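You operate a simulated robot arm through the tools that you are given. There is no shell and no other tool. Be economical: measure what you need, move in short steps, check, and stop when the job is done.

The job below is to be done with a simulated two-armed robot. You get a single attempt, and the scene is never put back.

Task
Hold the boat print still and rub the grime off its margin, then brush the crumbs away.
Fine: rubber block for the grime, brown brush for the crumbs; both go back. Set down upright: rubber block, brown brush. What is to be rubbed or washed off counts as gone when no trace of it is left.

The check looks at the end state, three seconds after you hand in, the way a careful person would. Anything else that was tipped, shoved, dropped, spilled or broken makes it a failure.

Robot
Two 7-joint arms with two-finger parallel grippers on one trunk, on a base that drives. Base frame: it is fixed to the floor where the robot stands at the start and does not move with it; the origin is under the middle of the robot, x ahead of it, y to its left, z up; the surface under the hand at the start is at about z = 880. Units: mm, degrees, N and s.
The left shoulder is at the start at [70, 133, 1201], the right one opposite. With the tool pointing down near the work surface each hand reaches from about 100 to 640 mm from the robot's upright axis, wherever it stands, measured 20 degrees to its own side. Places, roughly: brown brush (5x2x13 cm) [600, 600, 1000]. Payload 1.57 kg a hand.
Tool frame (each hand has its own): the origin (TCP) lies between the finger pads and is the grasp point; the fingertips stand 30 mm ahead of it; z points along the fingers, y is the line along which they close. Largest opening 80 mm; finger width 17, thickness 12; the body of the gripper, 40 by 82 mm, starts 80 mm behind the TCP.
Orientation is that of the tool frame in the base frame, as a unit quaternion [x, y, z, w]. With the fingers straight down and closing along the base's y, the tool's x points along the base's -x, its y along +y and its z along -z.

Tools
- The arms move only by the tool arm_command. It takes "left_series", "right_series" or both (then of equal length, played together; a hand with none holds still); each is a list of rows, each an object of numbers (a shift or turn left out is 0, a gripper value left out holds the last): "tx", "ty", "tz": the shift along the tool's x, y, z in mm; "ax", "ay", "az": the turn, a rotation vector about the tool's x, y, z in degrees; "hand": the gripper command, from -1 (fully open) to 1 (shut), values between in proportion. In form: [{"tx": .., "ty": .., "tz": .., "ax": .., "ay": .., "az": .., "hand": ..}, ...]. A call has 1 to 20 rows; each row shifts and turns the commanded pose from where the row before left it, along the tool's axes as they then stand. A row lasts 0.2 s, in which the tool goes at most 50 mm and 8.6 degrees; a call with a longer step from one row to the next is refused whole, and so is a gripper value outside its range. A pose out of reach is approached as far as the arm can. The call stops where the force on the tool passes 50 N (or 10 N more than at its start, if that is more) or the arm is blocked; 0.2 s more then pass. Each finger travels about 153 mm/s and halts on what it meets, pressing with about 29 N; the grip force reading is that of the motor and also rises with nothing between the fingers. The clock runs only during rows and for 0.2 s after the last one: add rows that do not move to give the fingers time. It gives the time, the measured TCP pose, the force on the tool (base axes), the opening and the grip force at its end, in the units of the frame above (readings bear some noise), with the torque about the TCP (base axes, N m) and any sound that the robot's microphone picked up, and new pictures: "views" is both (left out), scene, wrist or none (wrist: the cameras of the hands that moved).
- Cameras (640 x 400 px; columns grow to the right, rows downward): "scene" is now at [131.9, -7.2, 1423.5]; the picture's right is [-0.09, -1.00, -0.00], its down [-0.71, 0.07, -0.70] and it looks along [0.70, -0.06, -0.71] (base axes); focal length 214 px, centre (320, 200). "left" rides on the left gripper at [72, 7, -122] in its tool frame; the picture's right is [-0.09, 1.00, 0.00], its down [-0.84, -0.08, -0.54] and it looks along [-0.54, -0.05, 0.84] (tool axes); focal length 238 px, centre (320, 200). "right" rides on the right gripper at [72, -7, -122] in its tool frame; the picture's right is [0.09, 1.00, 0.00], its down [-0.84, 0.08, -0.54] and it looks along [-0.54, 0.05, 0.84] (tool axes); focal length 238 px, centre (320, 200). There is no depth. A picture from a camera that has moved, and an enlarged one, comes with that camera's place and axes in the base frame and with its lens. The place of the scene camera against the robot may be out by one fixed shift of up to 12 mm in any direction.
- slide_trunk(by): slides the trunk up (or, below 0, down) by that many mm; the arms and the scene camera ride with it, the base frame stays. It gives what a move gives, with no picture.
- roll_base(legs): drives the robot by 1 to 6 legs, each [ahead, left, turn to the left] in mm, mm and degrees, along the robot's own axes; the way and the turn of a leg run together, so that a leg with both is an arc; at most 1500 mm and 180 degrees a leg. The arms and the cameras ride along, it lands a little off, and it stops where it bumps. It gives what a move gives, and a new picture of the scene camera.
- pan_tilt(pan, tilt): turns the head with the scene camera to pan (to the left, within 86 degrees either way) and tilt (down, from -29 to 69), counted from straight ahead of the robot. It gives what a move gives, and a new picture of the scene camera.
- close_up(camera, box): a new picture of the part [left, top, right, bottom] of that camera's present view, enlarged. No time passes.
- job_done(): hands the job in; it is judged then, once.

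Go step by step. Nothing tells you exact positions but the pictures and the camera data: compare them with the known pose of the tool, close in by small moves and look again before you grip or let go. The budget is 120 turns and 260 pictures, counting those below and the enlarged ones. Unless the task says otherwise, let go and move clear before handing in, and close with one line.

The tools are called after "Request:" as name(argument=value, ...) on one line, values as JSON. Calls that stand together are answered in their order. arm_command: Moves the arms, as the interface text tells. Its arguments: {"type":"object","properties":{"left_series":{"type":"array","items":{"type":"object","properties":{"tx":{"type":"number"},"ty":{"type":"number"},"tz":{"type":"number"},"ax":{"type":"number"},"ay":{"type":"number"},"az":{"type":"number"},"hand":{"type":"number"}}}},"right_series":{"type":"array","items":{"type":"object","properties":{"tx":{"type":"number"},"ty":{"type":"number"},"tz":{"type":"number"},"ax":{"type":"number"},"ay":{"type":"number"},"az":{"type":"number"},"hand":{"type":"number"}}}},"views":{"type":"string","enum":["both","scene","wrist","none"]}},"required":[]} The other tools are called the same way: slide_trunk (by) slides the trunk up or down; roll_base (legs) drives the base; pan_tilt (pan, tilt) turns the head that bears the scene camera; close_up (camera, box) takes an enlarged picture of a part of a camera's view; job_done () hands the job in.

At the start:

```text
t: 0.0
left_eef_pos: [423.9, 151.6, 1279.4]
left_tcp_rot: [0.0, 1.0, 0.001, 0.0]
left_wrist_force: [-0.1, -0.6, -0.8]
left_wrist_torque: [-0.03, 0.01, 0.0]
left_grip_width: 79.9
left_grasp_force: 0.0
right_eef_pos: [390.5, -220.8, 1232.3]
right_tcp_rot: [0.0, 1.0, 0.001, -0.001]
right_wrist_force: [-0.9, -0.4, 0.2]
right_wrist_torque: [-0.03, 0.0, -0.01]
right_grip_width: 79.9
right_grasp_force: 0.0
trunk travel left (down, up): [-775.0, 165.0]
robot x, y, heading: [-2.0, 0.2, -0.0]
head pan, tilt: [-5.3, 45.5]
```

scene: 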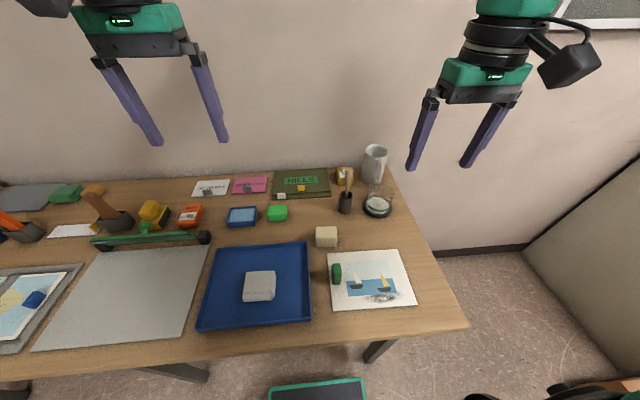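
right: 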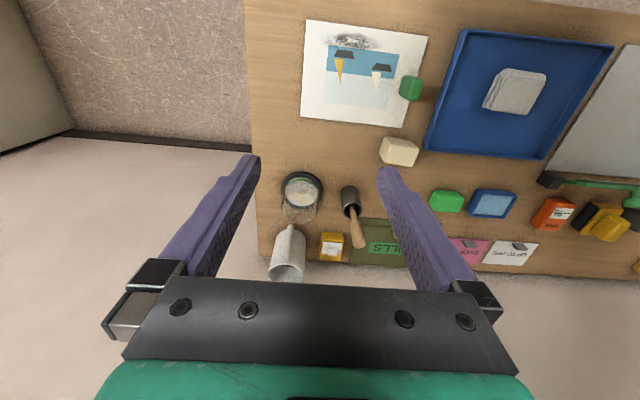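
left: 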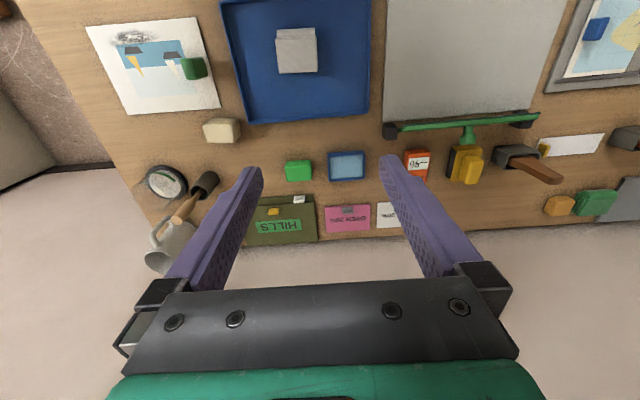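

I see a table with the boat print on the right (grime on its near edge), a cream block, a green block resting on the print, and brushes further back. I'll enlarge the scene to identify things.

Request:
close_up(camera="scene", box=[260, 210, 440, 322])

Request:
close_up(camera="scene", box=[0, 160, 220, 298])

Request:
close_up(camera="scene", box=[220, 130, 420, 255])

Request:
pan_tilt(pan=40, tilt=40)

```text
3.56 times, centred on (350, 266) of scene
camera zoom: at [131.9, -7.2, 1423.5], right [-0.09, -1.0, 0.0], down [-0.71, 0.07, -0.7], along [0.7, -0.06, -0.71], focal length 763 px, centre (213, -35)
```

zoom: 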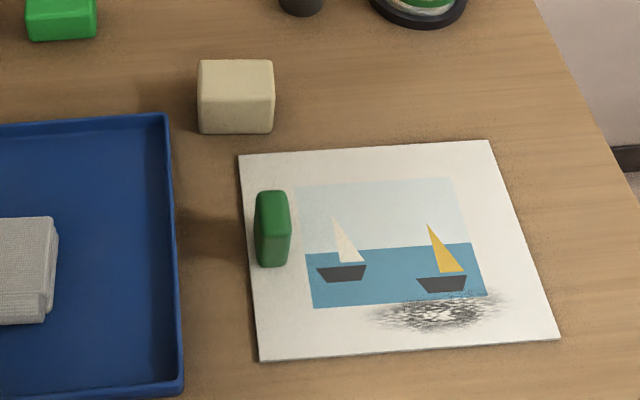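

```text
2.90 times, centred on (110, 229) of scene
camera zoom: at [131.9, -7.2, 1423.5], right [-0.09, -1.0, 0.0], down [-0.71, 0.07, -0.7], along [0.7, -0.06, -0.71], focal length 622 px, centre (929, 116)
```

zoom: 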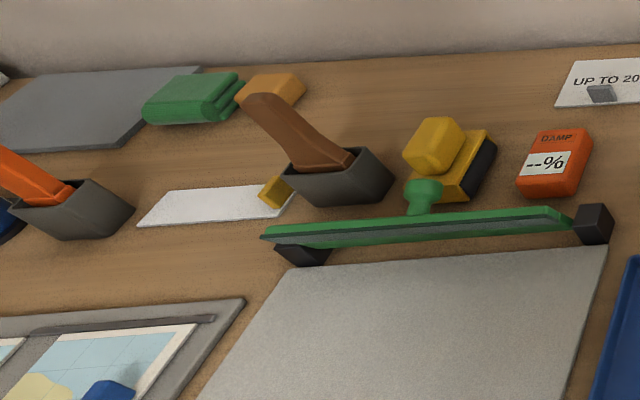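

```text
3.20 times, centred on (320, 192) of scene
camera zoom: at [131.9, -7.2, 1423.5], right [-0.09, -1.0, 0.0], down [-0.71, 0.07, -0.7], along [0.7, -0.06, -0.71], focal length 686 px, centre (320, 224)
```

zoom: 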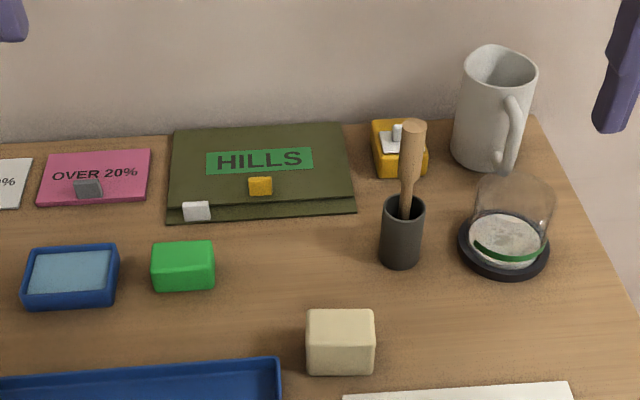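

```text
t: 1.1
left_eef_pos: [424.1, 150.9, 1278.7]
left_tcp_rot: [-0.001, 1.0, 0.0, 0.0]
left_wrist_force: [-0.5, 0.0, 0.0]
left_wrist_torque: [0.0, 0.01, 0.0]
left_grip_width: 80.2
left_grasp_force: 0.2
right_eef_pos: [391.4, -220.2, 1232.1]
right_tcp_rot: [0.001, 1.0, 0.0, 0.0]
right_wrist_force: [0.3, 0.6, -0.7]
right_wrist_torque: [-0.02, 0.01, 0.0]
right_grip_width: 80.0
right_grasp_force: 0.1
trunk travel left (down, up): [-775.0, 165.0]
robot x, y, heading: [-2.3, 0.9, 0.0]
head pan, tilt: [40.0, 40.0]
camera scene: at [116.5, 54.8, 1431.5], right [0.64, -0.77, 0.0], down [-0.49, -0.41, -0.77], along [0.59, 0.49, -0.64], focal length 214 px, centre (320, 200)
```

scene: 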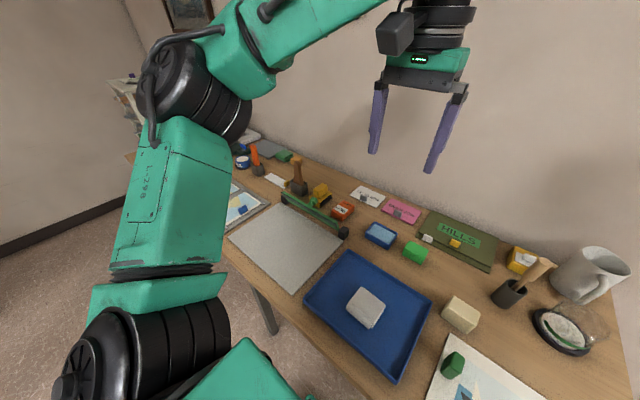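

The cream block near the print is probably the rubber block; the brown-handled brush stands in a dark holder to the far left. I'll drive right so the print lies in front, and look closely with the wrist cameras.

Request:
roll_base(legs=[[0, -150, 0]])

Request:
pan_tilt(pan=0, tilt=50)

Request:
close_up(camera="scene", box=[220, 190, 400, 302])

Request:
close_up(camera="left", box=[0, 0, 640, 400])

```text
t: 2.5
left_eef_pos: [423.0, 5.1, 1279.2]
left_tcp_rot: [-0.002, 1.0, -0.002, 0.0]
left_wrist_force: [-0.9, 0.5, 0.4]
left_wrist_torque: [0.0, -0.01, -0.05]
left_grip_width: 79.9
left_grasp_force: 0.1
right_eef_pos: [392.9, -365.9, 1232.6]
right_tcp_rot: [-0.001, 1.0, -0.001, 0.0]
right_wrist_force: [0.0, 0.5, 0.0]
right_wrist_torque: [-0.04, 0.02, 0.01]
right_grip_width: 79.9
right_grasp_force: 0.1
trunk travel left (down, up): [-775.0, 165.0]
robot x, y, heading: [2.4, -150.0, 0.1]
head pan, tilt: [40.0, 40.0]
camera scene: at [116.5, -91.1, 1431.4], right [0.64, -0.76, 0.0], down [-0.49, -0.42, -0.77], along [0.59, 0.49, -0.64], focal length 214 px, centre (320, 200)
```

scene: 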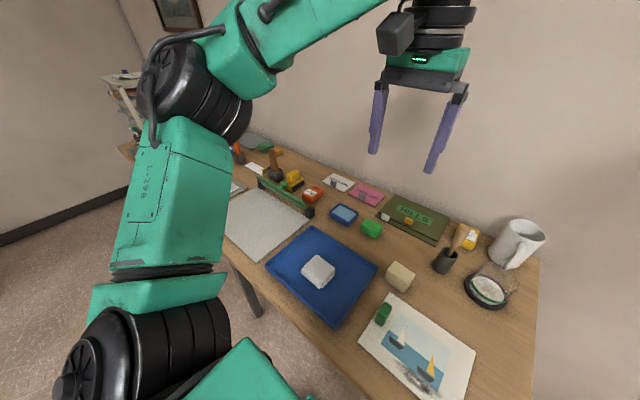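

```text
t: 3.6
left_eef_pos: [422.0, 4.2, 1279.4]
left_tcp_rot: [-0.002, 1.0, -0.001, -0.001]
left_wrist_force: [-0.6, -0.3, -1.0]
left_wrist_torque: [-0.05, 0.01, 0.02]
left_grip_width: 79.9
left_grasp_force: 0.1
right_eef_pos: [392.7, -368.8, 1233.1]
right_tcp_rot: [-0.001, 1.0, -0.001, 0.0]
right_wrist_force: [0.4, 0.1, -0.2]
right_wrist_torque: [0.0, -0.01, 0.01]
right_grip_width: 79.8
right_grasp_force: 0.0
trunk travel left (down, up): [-775.0, 165.0]
robot x, y, heading: [1.4, -152.9, 0.2]
head pan, tilt: [0.0, 50.0]
camera scene: at [128.4, -148.4, 1417.4], right [0.0, -1.0, 0.0], down [-0.77, 0.0, -0.64], along [0.64, 0.0, -0.77], focal length 214 px, centre (320, 200)
```

scene: 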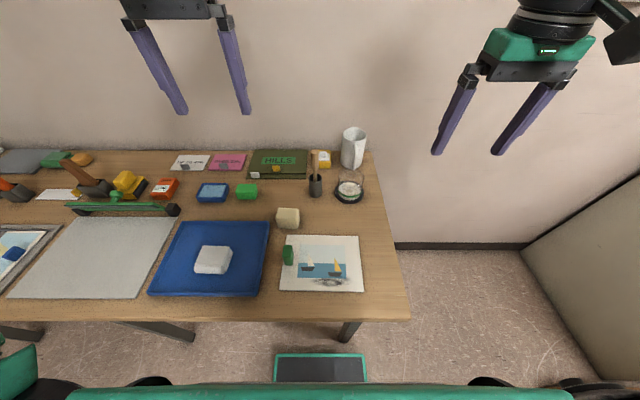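

```text
3.56 times, centred on (310, 246) of scene
camera zoom: at [128.4, -148.4, 1417.4], right [0.0, -1.0, 0.0], down [-0.77, 0.0, -0.64], along [0.64, 0.0, -0.77], focal length 763 px, centre (356, 36)
```

zoom: 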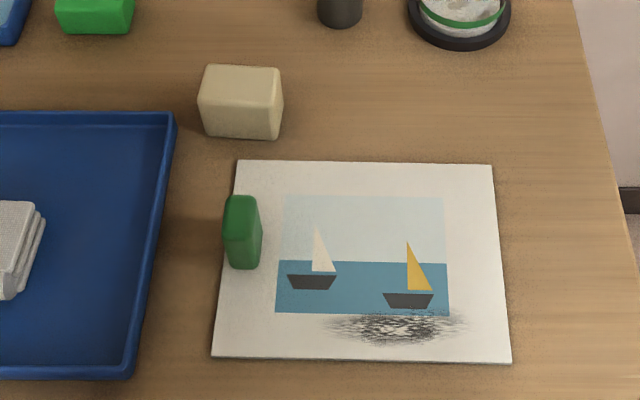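

```text
1.00 times, centred on (320, 200) of left (not enlarged: the box is as wide or as high as the picture)
camera zoom: at [350.9, 11.3, 1402.1], right [0.09, 1.0, 0.0], down [0.84, -0.07, 0.54], along [0.54, -0.05, -0.84], focal length 238 px, centre (320, 200)
```

zoom: 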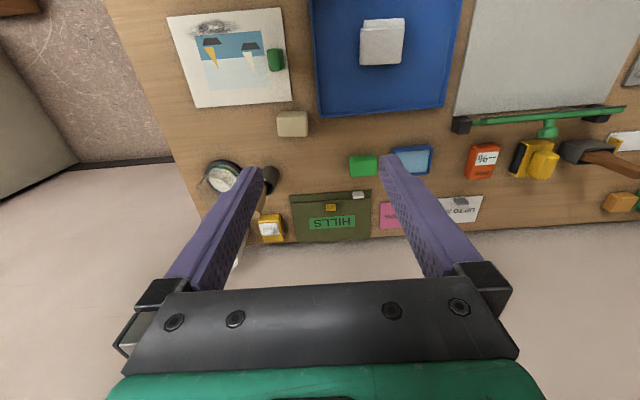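

The print spans about x 289–443, y −51…−255 with the grime near x 311, y −125…−227; the cream block is near (487, −57). I move the left hand aside and bring the right hand above the cream block for a closer look.

Request:
arm_command(left_series=[{"ty": 50}, {"ty": 50}, {"ty": 50}, {"ty": 46}, {}, {}, {}, {}, {}, {}], right_series=[{}, {}, {}, {"ty": 40, "tx": -10}, {"ty": 40, "tx": -10}, {"ty": 40, "tx": -10, "tz": 15}, {"ty": 40, "tx": -10, "tz": 15}, {"ty": 40, "tx": -5, "tz": 15}, {"ty": 40, "tz": 15}, {"ty": 40, "tz": 15}], views="wrist")

Request:
close_up(camera="right", box=[220, 60, 440, 198])

```text
t: 5.8
left_eef_pos: [422.7, 200.2, 1278.8]
left_tcp_rot: [-0.002, 1.0, -0.001, 0.0]
left_wrist_force: [0.4, 0.5, -0.4]
left_wrist_torque: [0.01, -0.03, 0.02]
left_grip_width: 80.1
left_grasp_force: 0.0
right_eef_pos: [408.0, -229.5, 1197.5]
right_tcp_rot: [-0.001, 1.0, 0.0, 0.0]
right_wrist_force: [-0.1, 0.2, -1.2]
right_wrist_torque: [0.0, 0.0, 0.0]
right_grip_width: 80.2
right_grasp_force: 0.0
right hand out of reach, approached as far as the arm can: row 7, 8, 9, 10
trunk travel left (down, up): [-775.0, 165.0]
robot x, y, heading: [-2.4, -149.6, 0.1]
head pan, tilt: [0.0, 50.0]
camera right: at [335.3, -235.3, 1319.8], right [-0.09, 1.0, 0.0], down [0.84, 0.08, 0.54], along [0.54, 0.05, -0.84], focal length 238 px, centre (320, 200)
camera left: at [351.0, 208.0, 1401.5], right [0.09, 1.0, 0.0], down [0.84, -0.07, 0.54], along [0.54, -0.05, -0.84], focal length 238 px, centre (320, 200)
```

right: 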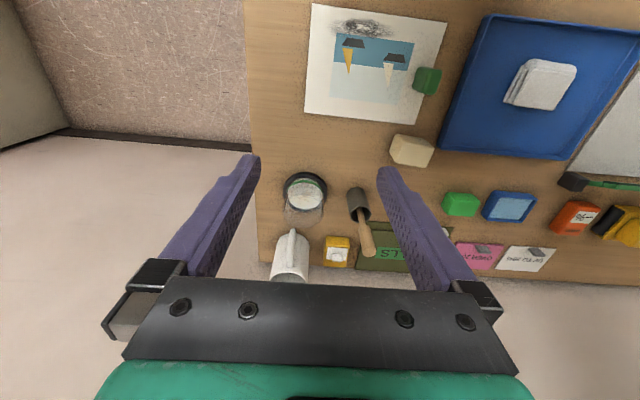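
left: 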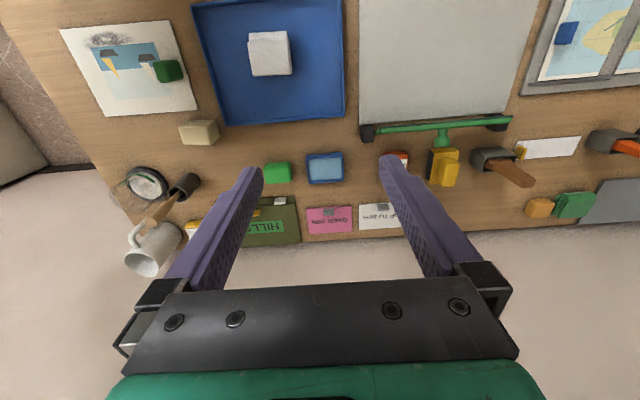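

```text
2.90 times, centred on (330, 129) of right
camera zoom: at [335.3, -235.3, 1319.8], right [-0.09, 1.0, 0.0], down [0.84, 0.08, 0.54], along [0.54, 0.05, -0.84], focal length 691 px, centre (291, 406)
```

zoom: 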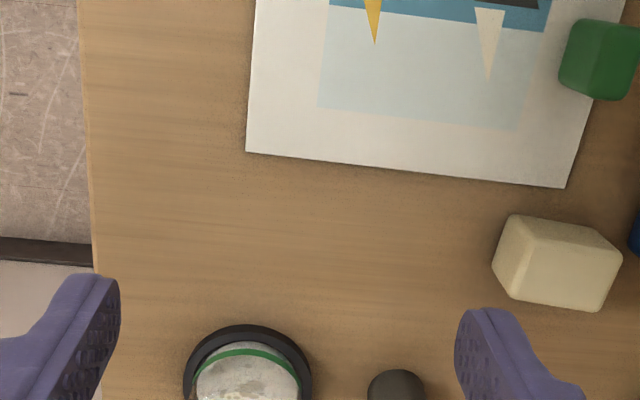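

The right hand stopped short across its reach at this height. I'll lower it, then step toward the cream block to see how far it reaches nearer the surface.

Request:
arm_command(right_series=[{"tz": 40}, {"tz": 40}, {"tz": 20}, {"ty": 40, "tx": -10}, {"ty": 40, "tx": -20}, {"ty": 40, "tx": -20}, {"ty": 40, "tx": -20}, {"ty": 10, "tx": -10}], views="wrist")

```text
t: 7.6
left_eef_pos: [422.4, 198.8, 1279.1]
left_tcp_rot: [-0.002, 1.0, 0.0, 0.0]
left_wrist_force: [-0.6, 0.6, 0.4]
left_wrist_torque: [0.0, -0.03, -0.02]
left_grip_width: 80.3
left_grasp_force: 0.0
right_eef_pos: [413.2, -208.9, 1096.0]
right_tcp_rot: [-0.001, 1.0, 0.0, 0.0]
right_wrist_force: [-0.6, -0.7, -0.3]
right_wrist_torque: [-0.03, 0.0, -0.02]
right_grip_width: 80.2
right_grasp_force: 0.1
right hand out of reach, approached as far as the arm can: row 4, 5, 6, 7, 8
trunk travel left (down, up): [-775.0, 165.0]
robot x, y, heading: [0.3, -151.0, 0.3]
head pan, tilt: [0.0, 50.0]
camera right: at [340.5, -215.1, 1218.5], right [-0.09, 1.0, 0.0], down [0.84, 0.08, 0.54], along [0.54, 0.05, -0.84], focal length 238 px, centre (320, 200)
```

right: 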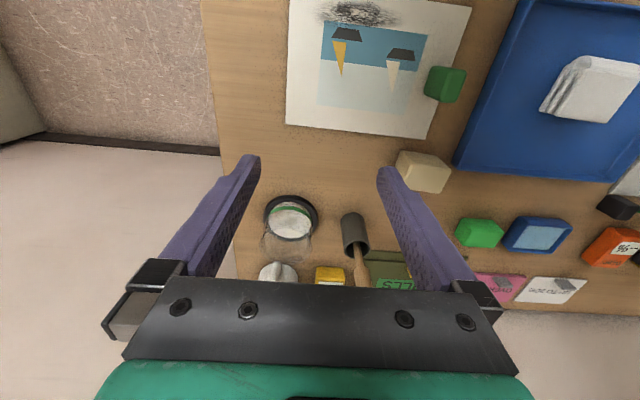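

The right hand stops about 8° to its own side with this yaw. I test whether turning the hand about its axis frees it to reach further.

Request:
arm_command(right_series=[{"az": -8}, {"az": -8}, {"az": -8}, {"az": -6}, {"ty": 20, "tx": 0}, {"ty": 20, "tx": 0}, {"ty": 20, "tx": 0}], views="none")

```text
t: 9.2
left_eef_pos: [421.5, 199.2, 1278.9]
left_tcp_rot: [-0.002, 1.0, -0.001, 0.0]
left_wrist_force: [-0.2, -0.7, -0.2]
left_wrist_torque: [0.0, 0.0, 0.0]
left_grip_width: 80.1
left_grasp_force: 0.2
right_eef_pos: [377.6, -191.1, 1095.3]
right_tcp_rot: [-0.26, 0.966, 0.002, 0.001]
right_wrist_force: [0.4, -0.3, 0.6]
right_wrist_torque: [0.03, -0.01, 0.03]
right_grip_width: 80.0
right_grasp_force: 0.1
right hand out of reach, approached as far as the arm can: row 5, 6, 7
trunk travel left (down, up): [-775.0, 165.0]
robot x, y, heading: [0.3, -148.2, 0.2]
head pan, tilt: [0.0, 50.0]
```

Request:
arm_command(right_series=[{"az": 8}, {"az": 8}, {"az": 8}, {"az": 8}, {"az": 8}, {"az": 8}, {"az": 8}, {"az": 4}, {"ty": 17, "tx": -10}, {"ty": 17, "tx": -10}, {"ty": 17, "tx": -10}, {"ty": 17, "tx": -10}], views="none")

```text
t: 11.8
left_eef_pos: [422.9, 199.6, 1277.6]
left_tcp_rot: [-0.002, 1.0, 0.0, 0.0]
left_wrist_force: [1.4, 0.5, -0.6]
left_wrist_torque: [-0.01, 0.02, -0.02]
left_grip_width: 80.2
left_grasp_force: 0.1
right_eef_pos: [418.3, -210.8, 1090.9]
right_tcp_rot: [0.258, 0.966, 0.002, 0.0]
right_wrist_force: [1.2, -0.2, 0.3]
right_wrist_torque: [0.0, -0.01, 0.01]
right_grip_width: 80.1
right_grasp_force: 0.1
right hand out of reach, approached as far as the arm can: row 9, 10, 11, 12
trunk travel left (down, up): [-775.0, 165.0]
robot x, y, heading: [0.3, -153.1, 0.3]
head pan, tilt: [0.0, 50.0]
```

Reach is limited to each hand's own side, so I'll use base placement: first drive left so the cream block is on the right hand's side, turn the right hand so it closes along x, and look at the block.

Request:
roll_base(legs=[[0, 230, 0]])

Request:
arm_command(right_series=[{"az": -8}, {"az": -8}, {"az": -8}, {"az": -8}, {"az": -8}, {"az": -8}, {"az": -8}, {"az": -8}, {"az": -8}, {"az": -8}, {"az": -8}, {"az": -8}, {"az": -8}, {"az": -8}, {"az": -8}, {}], views="both")

```text
t: 13.5
left_eef_pos: [423.3, 423.6, 1279.8]
left_tcp_rot: [-0.001, 1.0, 0.001, 0.0]
left_wrist_force: [0.3, -0.8, 0.8]
left_wrist_torque: [0.01, 0.01, 0.01]
left_grip_width: 80.0
left_grasp_force: 0.1
right_eef_pos: [416.5, 14.5, 1091.8]
right_tcp_rot: [0.258, 0.966, 0.003, 0.001]
right_wrist_force: [-0.5, 0.1, 0.0]
right_wrist_torque: [0.05, 0.02, 0.0]
right_grip_width: 80.2
right_grasp_force: 0.0
trunk travel left (down, up): [-775.0, 165.0]
robot x, y, heading: [1.1, 78.6, 0.1]
head pan, tilt: [0.0, 50.0]
camera scene: at [128.2, 75.2, 1417.3], right [0.0, -1.0, 0.0], down [-0.77, 0.0, -0.64], along [0.64, 0.0, -0.77], focal length 214 px, centre (320, 200)
```

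scene: 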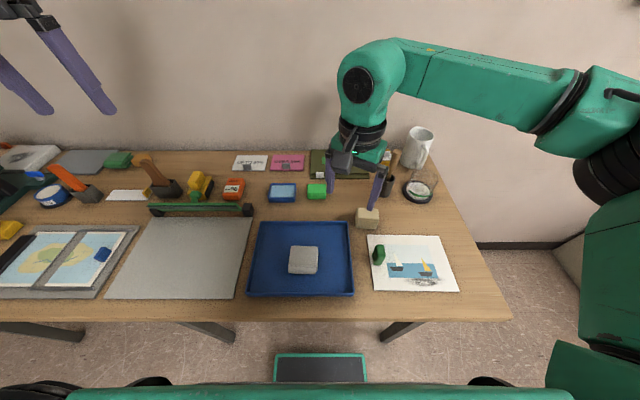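

```text
t: 16.9
left_eef_pos: [424.0, 426.0, 1278.5]
left_tcp_rot: [-0.001, 1.0, 0.0, 0.0]
left_wrist_force: [-0.5, -0.7, -1.0]
left_wrist_torque: [-0.03, 0.0, 0.01]
left_grip_width: 79.9
left_grasp_force: 0.0
right_eef_pos: [209.0, 45.3, 1097.8]
right_tcp_rot: [-0.704, 0.71, -0.001, 0.005]
right_wrist_force: [0.0, 0.6, -0.3]
right_wrist_torque: [0.02, -0.02, -0.01]
right_grip_width: 80.2
right_grasp_force: 0.0
right hand out of reach, approached as far as the arm can: row 10, 11, 12, 13, 14, 15
trunk travel left (down, up): [-775.0, 165.0]
robot x, y, heading: [-1.4, 78.1, 0.2]
head pan, tilt: [0.0, 50.0]
camera scene: at [128.8, 77.7, 1417.3], right [0.0, -1.0, 0.0], down [-0.77, 0.0, -0.64], along [0.64, 0.0, -0.77], focal length 214 px, centre (320, 200)
camera right: at [214.6, -26.6, 1219.8], right [-1.0, -0.08, -0.01], down [-0.07, 0.83, 0.55], along [-0.04, 0.54, -0.84], focal length 238 px, centre (320, 200)
```

scene: 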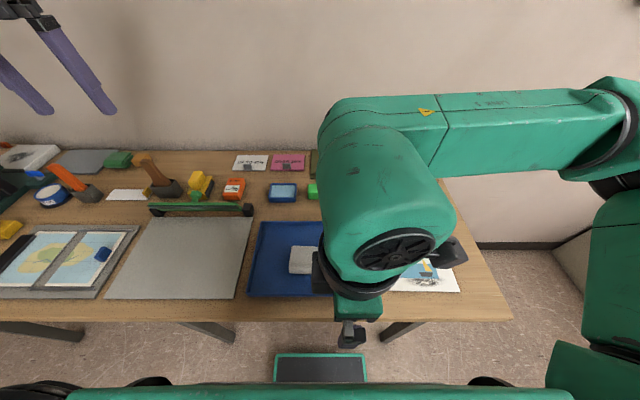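
right: 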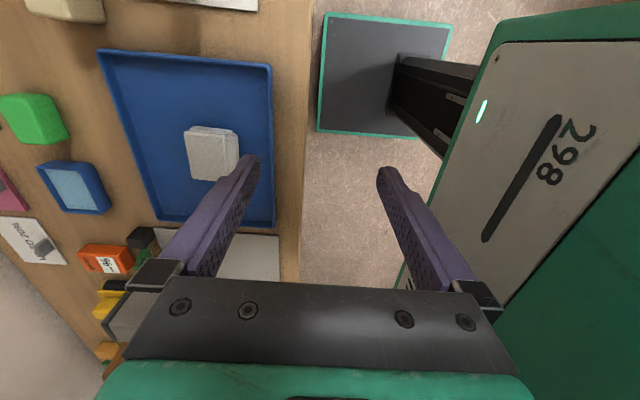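

Yaw −90° pulls the arm in. I rotate back to the plain yaw and move out in front again, then try the other yaw direction.

Request:
arm_command(right_series=[{"az": 8}, {"az": 8}, {"az": 8}, {"az": 8}, {"az": 8}, {"az": 8}, {"az": 8}, {"az": 8}, {"az": 8}, {"az": 8}, {"az": 8}, {"az": 1.6}, {"tx": -40, "ty": -15}, {"tx": -40, "ty": -15}, {"tx": -40, "ty": -15}, {"tx": -40, "ty": -15}, {"tx": -40, "ty": -15}, {"tx": -20, "ty": -10}, {}], views="none")

Request:
arm_command(right_series=[{"az": 8}, {"az": 8}, {"az": 8}, {"az": 8}, {"az": 8}, {"az": 8}, {"az": 8}, {"az": 8}, {"az": 8}, {"az": 8}, {"az": 8}, {"az": 2}, {}], views="both")

```text
t: 18.8
left_eef_pos: [422.6, 425.1, 1280.0]
left_tcp_rot: [-0.001, 1.0, 0.0, 0.0]
left_wrist_force: [-0.9, -0.1, -0.1]
left_wrist_torque: [0.0, 0.01, -0.01]
left_grip_width: 80.0
left_grasp_force: 0.0
right_eef_pos: [214.1, 43.6, 1099.4]
right_tcp_rot: [-0.213, 0.977, 0.0, 0.004]
right_wrist_force: [4.7, 2.7, -0.6]
right_wrist_torque: [-0.27, 0.59, -0.04]
right_grip_width: 80.3
right_grasp_force: 0.1
trunk travel left (down, up): [-775.0, 165.0]
robot x, y, heading: [-1.1, 73.4, 0.0]
head pan, tilt: [0.0, 50.0]
stopped in row 9 (right hand): the force on the tool passed its limit at 78 N (the readings are from after the stop); the commanded pose is now the measured one
```

```text
t: 19.2
left_eef_pos: [423.3, 426.2, 1278.6]
left_tcp_rot: [-0.001, 1.0, 0.0, 0.0]
left_wrist_force: [0.5, 0.9, -1.4]
left_wrist_torque: [0.01, 0.03, -0.01]
left_grip_width: 79.9
left_grasp_force: 0.1
right_eef_pos: [217.8, 43.4, 1098.7]
right_tcp_rot: [-0.178, 0.984, -0.001, 0.008]
right_wrist_force: [2.8, 0.5, 0.5]
right_wrist_torque: [-0.06, 0.45, 0.07]
right_grip_width: 79.9
right_grasp_force: 0.1
trunk travel left (down, up): [-775.0, 165.0]
robot x, y, heading: [0.3, 79.2, 0.1]
head pan, tilt: [0.0, 50.0]
stopped in row 1 (right hand): the force on the tool passed its limit at 78 N (the readings are from after the stop); the commanded pose is now the measured one
camera scene: at [127.9, 77.7, 1417.4], right [0.0, -1.0, 0.0], down [-0.77, 0.0, -0.64], along [0.64, 0.0, -0.77], focal length 214 px, centre (320, 200)
camera right: at [150.0, 12.7, 1219.6], right [-0.43, 0.9, -0.01], down [0.75, 0.36, 0.55], along [0.5, 0.24, -0.83], focal length 238 px, centre (320, 200)
```

scene: 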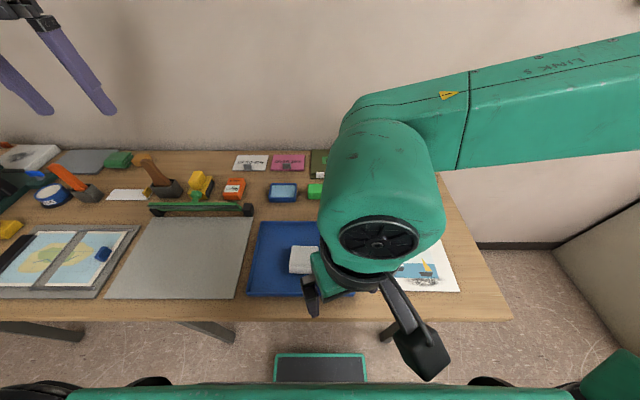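
right: 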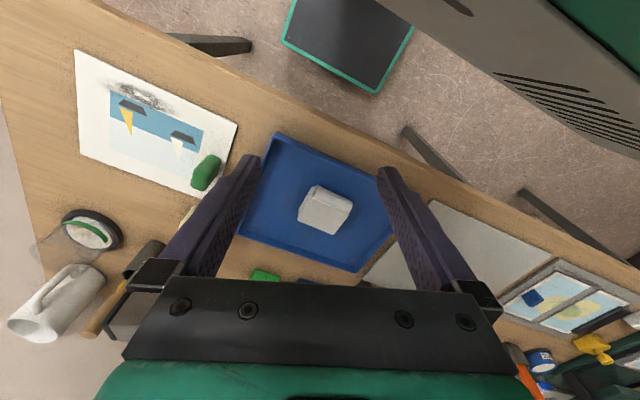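

The wrist camera touched the robot's trunk; I move the hand straight forward and to the right, away from the body, then restore yaw.

Request:
arm_command(right_series=[{"tx": -28, "ty": -20}, {"tx": -28, "ty": -20}, {"tx": -28, "ty": -20}, {"tx": -28, "ty": -20}, {"tx": -28, "ty": -20}, {"tx": -28, "ty": -20}, {"az": 8}, {"az": 8}, {"az": 4.5}, {"tx": -20, "ty": -10}, {"tx": -20, "ty": -10}, {"az": 8}, {"az": 8}, {"az": 8}, {"az": 8}, {}], views="scene")

```text
t: 22.6
left_eef_pos: [422.6, 425.9, 1279.4]
left_tcp_rot: [-0.003, 1.0, -0.001, -0.001]
left_wrist_force: [-0.9, 0.0, 1.2]
left_wrist_torque: [-0.01, -0.02, 0.03]
left_grip_width: 80.1
left_grasp_force: 0.1
right_eef_pos: [455.6, -31.7, 1103.2]
right_tcp_rot: [0.278, 0.961, 0.002, 0.007]
right_wrist_force: [-0.5, 0.7, 0.9]
right_wrist_torque: [0.02, 0.0, 0.02]
right_grip_width: 80.1
right_grasp_force: 0.1
trunk travel left (down, up): [-775.0, 165.0]
robot x, y, heading: [-2.4, 80.1, 0.1]
head pan, tilt: [0.0, 50.0]
camera scene: at [128.1, 77.7, 1417.3], right [0.0, -1.0, 0.0], down [-0.77, 0.0, -0.64], along [0.64, 0.0, -0.77], focal length 214 px, centre (320, 200)
```

scene: 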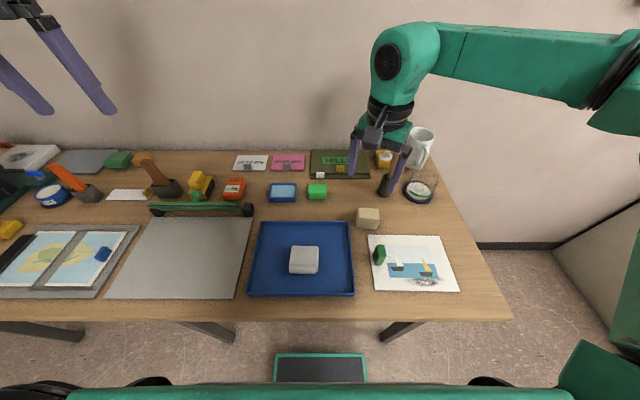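

Clear again. Continuing the yaw to +90°.

Request:
arm_command(right_series=[{"az": 8}, {"az": 8}, {"az": 8}, {"az": 8}, {"az": 8}, {"az": 8}, {"az": 8}, {"az": 2}, {}, {}], views="both")

```text
t: 24.8
left_eef_pos: [423.2, 426.3, 1278.5]
left_tcp_rot: [-0.002, 1.0, 0.0, -0.001]
left_wrist_force: [-0.3, -0.6, 0.2]
left_wrist_torque: [-0.01, 0.03, 0.0]
left_grip_width: 80.3
left_grasp_force: 0.2
right_eef_pos: [456.5, -31.6, 1102.0]
right_tcp_rot: [0.708, 0.707, 0.005, 0.006]
right_wrist_force: [0.7, 0.8, 0.3]
right_wrist_torque: [-0.03, -0.01, 0.01]
right_grip_width: 80.0
right_grasp_force: 0.1
trunk travel left (down, up): [-775.0, 165.0]
robot x, y, heading: [2.1, 74.6, 0.2]
head pan, tilt: [0.0, 50.0]
camera scene: at [128.2, 77.7, 1417.3], right [0.0, -1.0, 0.0], down [-0.77, 0.0, -0.64], along [0.64, 0.0, -0.77], focal length 214 px, centre (320, 200)
camera right: at [447.8, 41.8, 1224.3], right [1.0, 0.09, 0.02], down [0.07, -0.84, 0.54], along [0.06, -0.54, -0.84], focal length 238 px, centre (320, 200)
```

scene: 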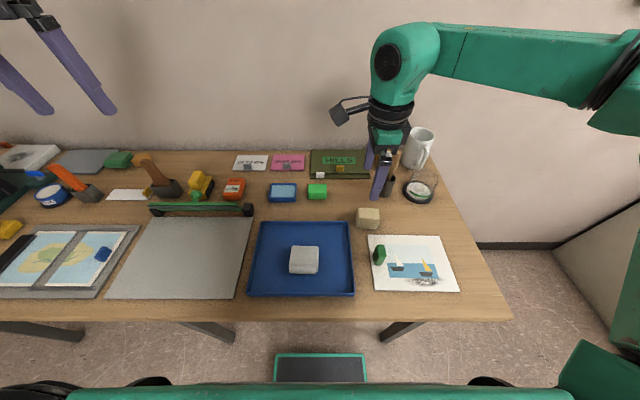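
right: 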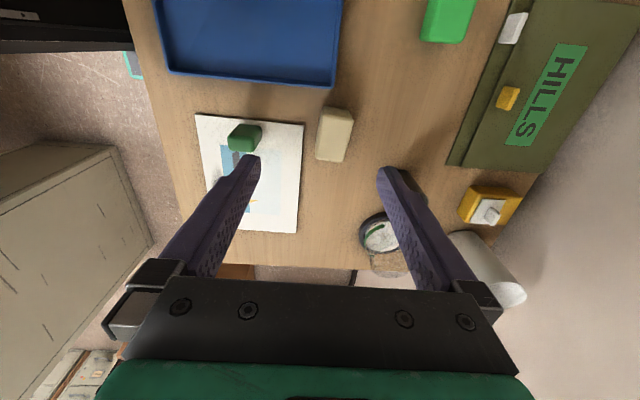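

Yaw +90° works without loss. The block is at about (480, −53); I move above it and descend part way.

Request:
arm_command(right_series=[{"tx": -22, "ty": 25}, {"tz": 40}, {"tz": 40}, {"tz": 20}, {}], views="wrist")

Request:
close_up(camera="right", box=[220, 60, 440, 198])

```text
t: 26.0
left_eef_pos: [423.6, 424.6, 1278.3]
left_tcp_rot: [-0.002, 1.0, 0.0, 0.001]
left_wrist_force: [0.1, -0.5, 0.7]
left_wrist_torque: [0.03, 0.01, 0.01]
left_grip_width: 80.2
left_grasp_force: 0.1
right_eef_pos: [485.2, -52.8, 1002.0]
right_tcp_rot: [0.707, 0.707, 0.006, 0.007]
right_wrist_force: [-1.2, -0.3, -0.6]
right_wrist_torque: [-0.03, 0.01, 0.02]
right_grip_width: 79.9
right_grasp_force: 0.1
trunk travel left (down, up): [-775.0, 165.0]
robot x, y, heading: [0.1, 75.5, 0.0]
head pan, tilt: [0.0, 50.0]
camera right: at [475.0, 19.6, 1124.8], right [1.0, 0.09, 0.02], down [0.07, -0.84, 0.54], along [0.06, -0.54, -0.84], focal length 238 px, centre (320, 200)
```

right: 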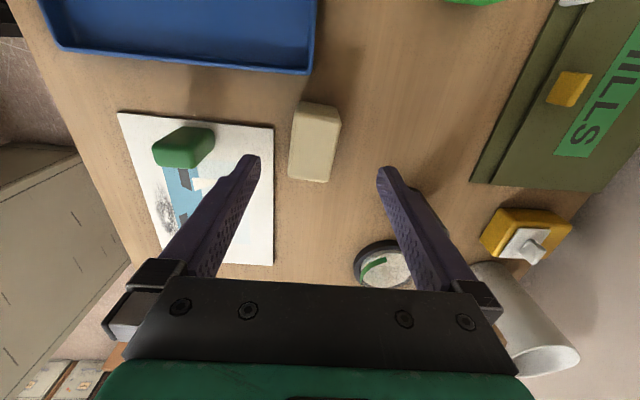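

```text
2.90 times, centred on (330, 129) of right
camera zoom: at [475.0, 19.6, 1124.8], right [1.0, 0.09, 0.02], down [0.07, -0.84, 0.54], along [0.06, -0.54, -0.84], focal length 691 px, centre (291, 406)
```

zoom: 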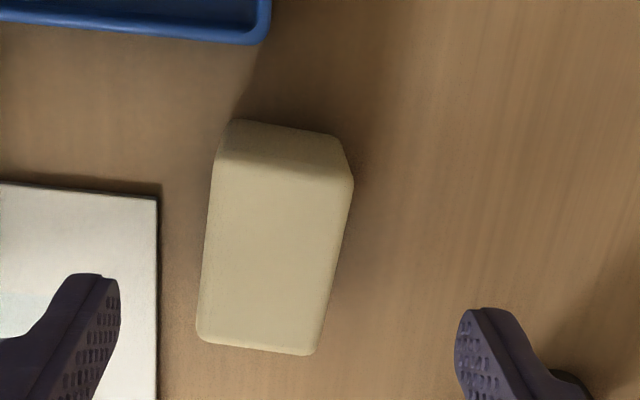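

The block measures about 40×60 mm, centred near (478, −60), turned ~4.5°. I align, narrow the fingers to ~60 mm, and descend around it, keeping the tips above the print.

Request:
arm_command(right_series=[{"tx": -7, "ty": -7, "az": 4.5, "hand": -0.48}, {}, {"tz": 30}, {"tz": 30}, {"tz": 16}, {}], views="both")

Request:
close_up(camera="scene", box=[320, 180, 440, 255])

```text
t: 27.4
left_eef_pos: [423.6, 425.6, 1279.0]
left_tcp_rot: [-0.003, 1.0, -0.001, 0.0]
left_wrist_force: [-0.6, 0.2, -1.3]
left_wrist_torque: [0.0, -0.02, 0.01]
left_grip_width: 80.0
left_grasp_force: 0.1
right_eef_pos: [470.0, -68.0, 931.2]
right_tcp_rot: [0.735, 0.678, 0.008, 0.005]
right_wrist_force: [0.0, -0.3, -0.3]
right_wrist_torque: [0.02, 0.01, -0.01]
right_grip_width: 59.2
right_grasp_force: 0.0
right hand out of reach, approached as far as the arm can: row 4, 5
trunk travel left (down, up): [-775.0, 165.0]
robot x, y, heading: [-1.1, 76.2, 0.3]
head pan, tilt: [0.0, 50.0]
camera scene: at [128.5, 77.9, 1417.3], right [0.0, -1.0, 0.0], down [-0.77, 0.0, -0.64], along [0.64, 0.0, -0.77], focal length 214 px, centre (320, 200)
camera right: at [467.1, 6.8, 1053.5], right [1.0, 0.01, 0.02], down [0.0, -0.84, 0.54], along [0.02, -0.54, -0.84], focal length 238 px, centre (320, 200)
```

scene: 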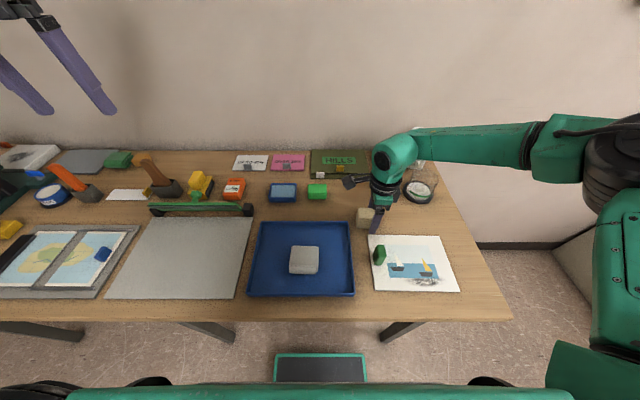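
right: 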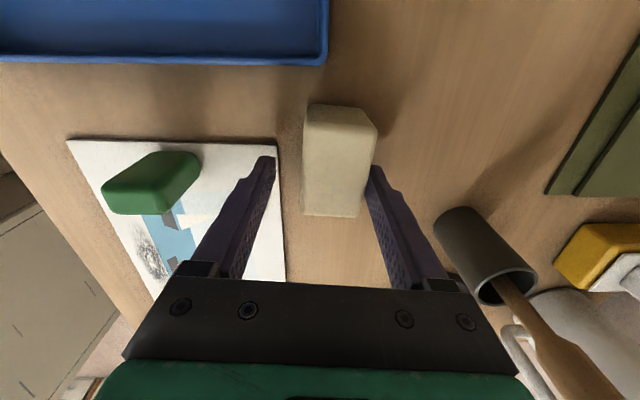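

```text
5.33 times, centred on (380, 218) of scene
camera zoom: at [128.5, 77.9, 1417.3], right [0.0, -1.0, 0.0], down [-0.77, 0.0, -0.64], along [0.64, 0.0, -0.77], focal length 1144 px, centre (0, 107)
```

zoom: 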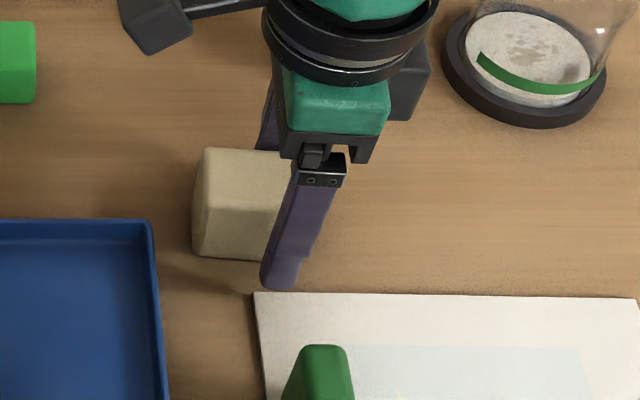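

The arm couldn't lower fully at this trunk height. I back the hand up and slide the trunk down for a better arm posture.

Request:
arm_command(right_series=[{"tz": -40}, {"tz": -40}, {"tz": -40}, {"tz": -40}, {"tz": -40}, {}], views="none")

Request:
slide_trunk(by=-140)

```text
t: 28.8
left_eef_pos: [423.9, 425.8, 1278.6]
left_tcp_rot: [-0.002, 1.0, 0.0, -0.001]
left_wrist_force: [0.0, -0.2, -0.5]
left_wrist_torque: [0.0, 0.0, 0.02]
left_grip_width: 80.2
left_grasp_force: 0.1
right_eef_pos: [466.8, -65.5, 1131.6]
right_tcp_rot: [0.735, 0.678, 0.006, 0.005]
right_wrist_force: [0.0, -0.4, 0.4]
right_wrist_torque: [-0.02, 0.04, 0.02]
right_grip_width: 59.1
right_grasp_force: 0.0
trunk travel left (down, up): [-775.0, 165.0]
robot x, y, heading: [-1.4, 78.1, -0.0]
head pan, tilt: [0.0, 50.0]
```

```text
t: 30.4
left_eef_pos: [422.5, 425.6, 1139.1]
left_tcp_rot: [-0.001, 1.0, -0.001, 0.001]
left_wrist_force: [-0.2, 0.5, 0.5]
left_wrist_torque: [-0.02, 0.0, 0.0]
left_grip_width: 80.0
left_grasp_force: 0.1
right_eef_pos: [467.8, -65.1, 991.7]
right_tcp_rot: [0.735, 0.678, 0.007, 0.006]
right_wrist_force: [0.4, -0.7, 0.7]
right_wrist_torque: [0.01, 0.0, -0.02]
right_grip_width: 59.1
right_grasp_force: 0.1
trunk travel left (down, up): [-635.0, 305.0]
robot x, y, heading: [1.7, 74.9, 0.2]
head pan, tilt: [0.0, 50.0]
```

Request:
arm_command(right_series=[{"tx": 5.8, "ty": 9.6}, {"tz": 25}, {"tz": 25}, {"tz": 15}, {}], views="both")

Request:
close_up(camera="scene", box=[320, 150, 480, 250])

```text
t: 31.6
left_eef_pos: [422.7, 426.3, 1138.8]
left_tcp_rot: [-0.002, 1.0, -0.002, -0.001]
left_wrist_force: [-0.4, -0.8, -0.1]
left_wrist_torque: [0.0, -0.01, 0.05]
left_grip_width: 79.9
left_grasp_force: 0.1
right_eef_pos: [478.5, -60.1, 926.2]
right_tcp_rot: [0.735, 0.678, 0.006, 0.006]
right_wrist_force: [-0.2, -0.8, 0.2]
right_wrist_torque: [0.01, 0.01, 0.0]
right_grip_width: 59.3
right_grasp_force: 0.0
trunk travel left (down, up): [-635.0, 305.0]
robot x, y, heading: [-2.1, 78.1, 0.2]
head pan, tilt: [0.0, 50.0]
camera scene: at [127.8, 77.7, 1277.4], right [0.0, -1.0, 0.0], down [-0.77, 0.0, -0.64], along [0.64, 0.0, -0.77], focal length 214 px, centre (320, 200)
camera right: at [475.8, 12.6, 1049.0], right [1.0, 0.01, 0.02], down [0.0, -0.84, 0.54], along [0.02, -0.54, -0.84], focal length 238 px, centre (320, 200)
```

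scene: 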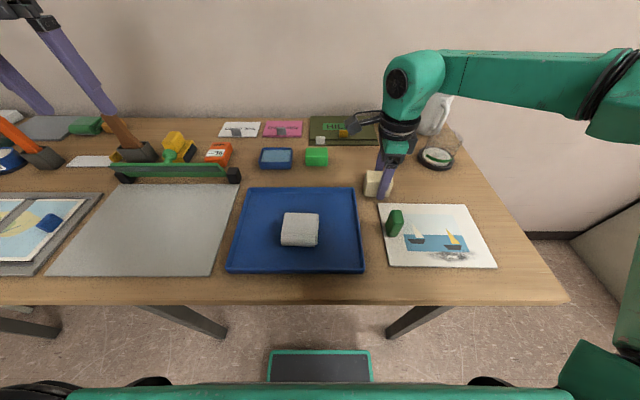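
right: 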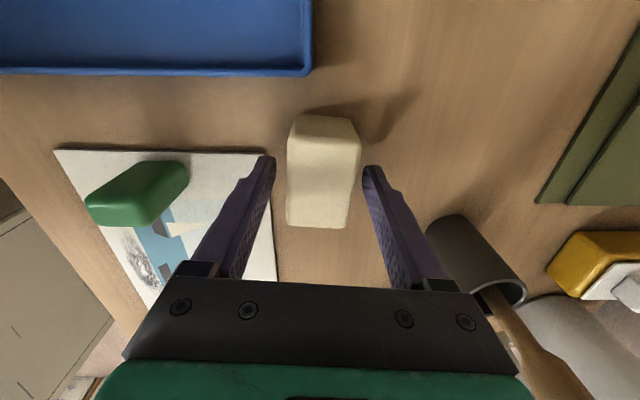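

```text
4.00 times, centred on (400, 200) of scene
camera zoom: at [127.8, 77.7, 1277.4], right [0.0, -1.0, 0.0], down [-0.77, 0.0, -0.64], along [0.64, 0.0, -0.77], focal length 858 px, centre (0, 200)
```

zoom: 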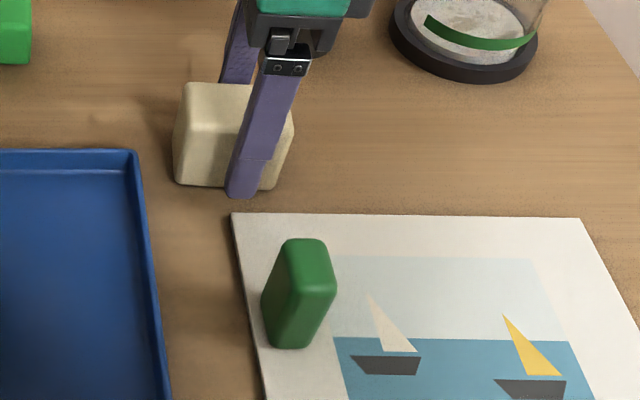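

The block is between the fingers. I lower 5 mm more and close gently.

Request:
arm_command(right_series=[{"tz": 5}, {"hand": 0.2}, {"hand": 1}, {}, {}], views="none")

Request:
arm_command(right_series=[{"tz": -10}, {"tz": -20}, {"tz": -30}, {}], views="both")

```text
t: 32.8
left_eef_pos: [423.1, 426.4, 1138.8]
left_tcp_rot: [-0.002, 1.0, -0.001, 0.0]
left_wrist_force: [-0.2, -0.3, 0.3]
left_wrist_torque: [0.02, -0.01, -0.02]
left_grip_width: 79.9
left_grasp_force: 0.0
right_eef_pos: [479.9, -60.9, 922.5]
right_tcp_rot: [0.735, 0.678, 0.006, 0.006]
right_wrist_force: [1.3, 0.4, 3.6]
right_wrist_torque: [-0.01, 0.03, -0.01]
right_grip_width: 39.5
right_grasp_force: 29.2
trunk travel left (down, up): [-635.0, 305.0]
robot x, y, heading: [3.6, 76.2, 0.3]
head pan, tilt: [0.0, 50.0]
```

```text
t: 33.8
left_eef_pos: [423.9, 425.8, 1139.4]
left_tcp_rot: [-0.003, 1.0, 0.001, -0.001]
left_wrist_force: [0.5, 0.0, 0.1]
left_wrist_torque: [0.02, 0.04, 0.01]
left_grip_width: 80.0
left_grasp_force: 0.0
right_eef_pos: [478.6, -61.5, 981.7]
right_tcp_rot: [0.735, 0.678, 0.006, 0.005]
right_wrist_force: [-1.2, -0.2, -0.8]
right_wrist_torque: [-0.01, -0.01, 0.0]
right_grip_width: 39.4
right_grasp_force: 29.4
trunk travel left (down, up): [-635.0, 305.0]
robot x, y, heading: [-1.8, 78.3, -0.3]
head pan, tilt: [0.0, 50.0]
camera scene: at [128.5, 77.6, 1277.3], right [0.0, -1.0, 0.0], down [-0.77, 0.0, -0.64], along [0.64, 0.0, -0.77], focal length 214 px, centre (320, 200)
camera right: at [474.8, 12.5, 1104.0], right [1.0, 0.01, 0.02], down [0.0, -0.84, 0.54], along [0.02, -0.54, -0.84], focal length 238 px, centre (320, 200)
```

scene: 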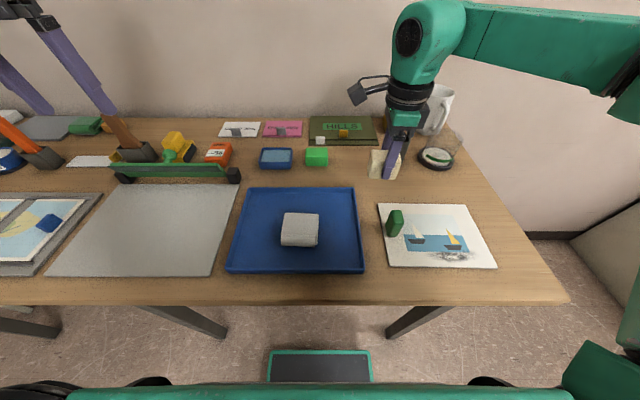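
right: 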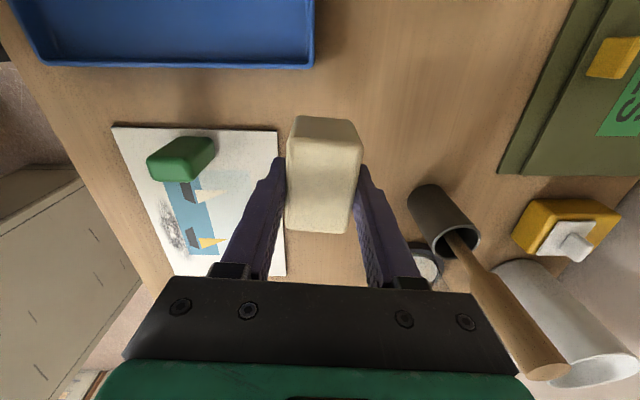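

The rubber block is held. I move it over the grime, then shift the base 100 mm right so the left hand can come in to hold the print.

Request:
arm_command(right_series=[{"tz": -20}, {"tx": -15, "ty": -30}, {"tx": -20, "ty": -30}, {"tx": -20, "ty": -30}, {"tx": -20, "ty": -30}, {"ty": -30}, {}], left_series=[{"ty": -45}, {"ty": -45}, {"ty": -45}, {}, {}, {}, {}], views="none")

Request:
roll_base(legs=[[0, -110, 0]])

```text
t: 35.4
left_eef_pos: [424.3, 291.7, 1139.5]
left_tcp_rot: [-0.002, 1.0, 0.0, -0.001]
left_wrist_force: [-0.1, -0.5, -0.4]
left_wrist_torque: [-0.01, 0.0, 0.03]
left_grip_width: 80.0
left_grasp_force: 0.2
right_eef_pos: [320.4, -123.5, 1000.1]
right_tcp_rot: [0.735, 0.678, 0.006, 0.005]
right_wrist_force: [0.9, 0.6, -1.0]
right_wrist_torque: [-0.02, 0.0, 0.02]
right_grip_width: 39.4
right_grasp_force: 29.1
trunk travel left (down, up): [-635.0, 305.0]
robot x, y, heading: [-0.8, 76.7, 0.3]
head pan, tilt: [0.0, 50.0]
```

```text
t: 36.6
left_eef_pos: [424.0, 182.1, 1138.2]
left_tcp_rot: [-0.001, 1.0, -0.002, 0.0]
left_wrist_force: [0.9, 0.1, -0.2]
left_wrist_torque: [-0.02, 0.04, -0.03]
left_grip_width: 80.0
left_grasp_force: 0.1
right_eef_pos: [321.1, -232.2, 1000.0]
right_tcp_rot: [0.734, 0.679, 0.005, 0.005]
right_wrist_force: [-0.5, -0.3, -0.3]
right_wrist_torque: [-0.02, 0.03, -0.01]
right_grip_width: 39.3
right_grasp_force: 29.4
trunk travel left (down, up): [-635.0, 305.0]
robot x, y, heading: [0.2, -37.1, 0.2]
head pan, tilt: [0.0, 50.0]
camera scene: at [128.5, -31.8, 1277.3], right [0.0, -1.0, 0.0], down [-0.77, 0.0, -0.64], along [0.64, 0.0, -0.77], focal length 214 px, centre (320, 200)
```

scene: 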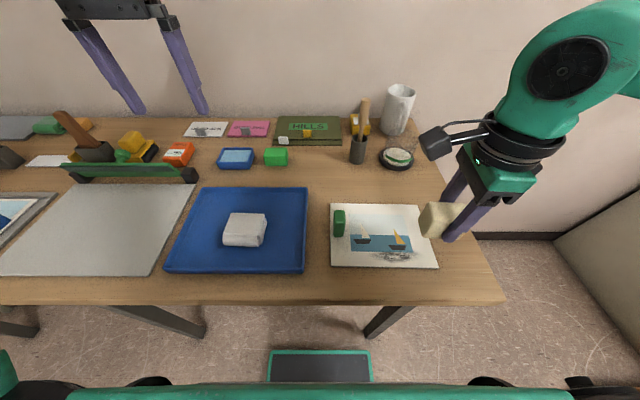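

Now I yaw the left hand by −90° with fingers closed and lower it a bit, moving toward the print's far-left margin.

Request:
arm_command(left_series=[{"az": -8, "hand": 1}, {"az": -8}, {"az": -8}, {"az": -8}, {"az": -8}, {"az": -8}, {"az": -8}, {"az": -8}, {"az": -8}, {"az": -8}, {"az": -8}, {"az": -2}, {"tx": 40}, {"tx": 40}, {"tx": 40}, {"tx": 40}, {"tx": 40}, {"tx": 40}, {}], views="scene")

```text
t: 40.6
left_eef_pos: [422.8, -60.2, 1138.7]
left_tcp_rot: [0.708, -0.706, 0.0, 0.001]
left_wrist_force: [0.8, 0.2, -0.1]
left_wrist_torque: [-0.05, 0.02, -0.02]
left_grip_width: 0.0
left_grasp_force: 21.2
right_eef_pos: [320.7, -232.9, 999.6]
right_tcp_rot: [0.734, 0.679, 0.005, 0.005]
right_wrist_force: [0.1, -0.4, 0.4]
right_wrist_torque: [0.02, 0.0, 0.02]
right_grip_width: 39.8
right_grasp_force: 28.9
trunk travel left (down, up): [-635.0, 305.0]
robot x, y, heading: [-1.7, -31.8, 0.2]
head pan, tilt: [0.0, 50.0]
camera scene: at [128.4, -31.6, 1277.3], right [0.0, -1.0, 0.0], down [-0.77, 0.0, -0.64], along [0.64, 0.0, -0.77], focal length 214 px, centre (320, 200)
```

scene: 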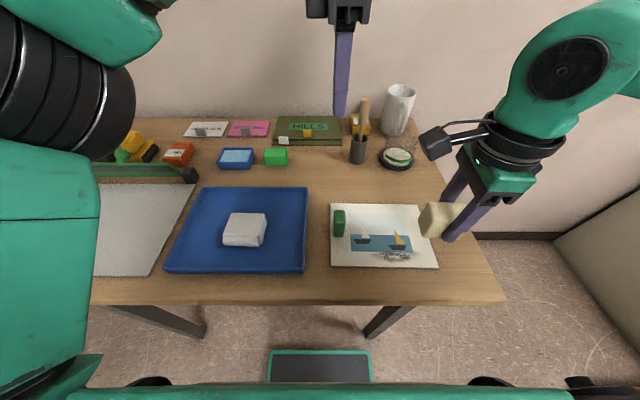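

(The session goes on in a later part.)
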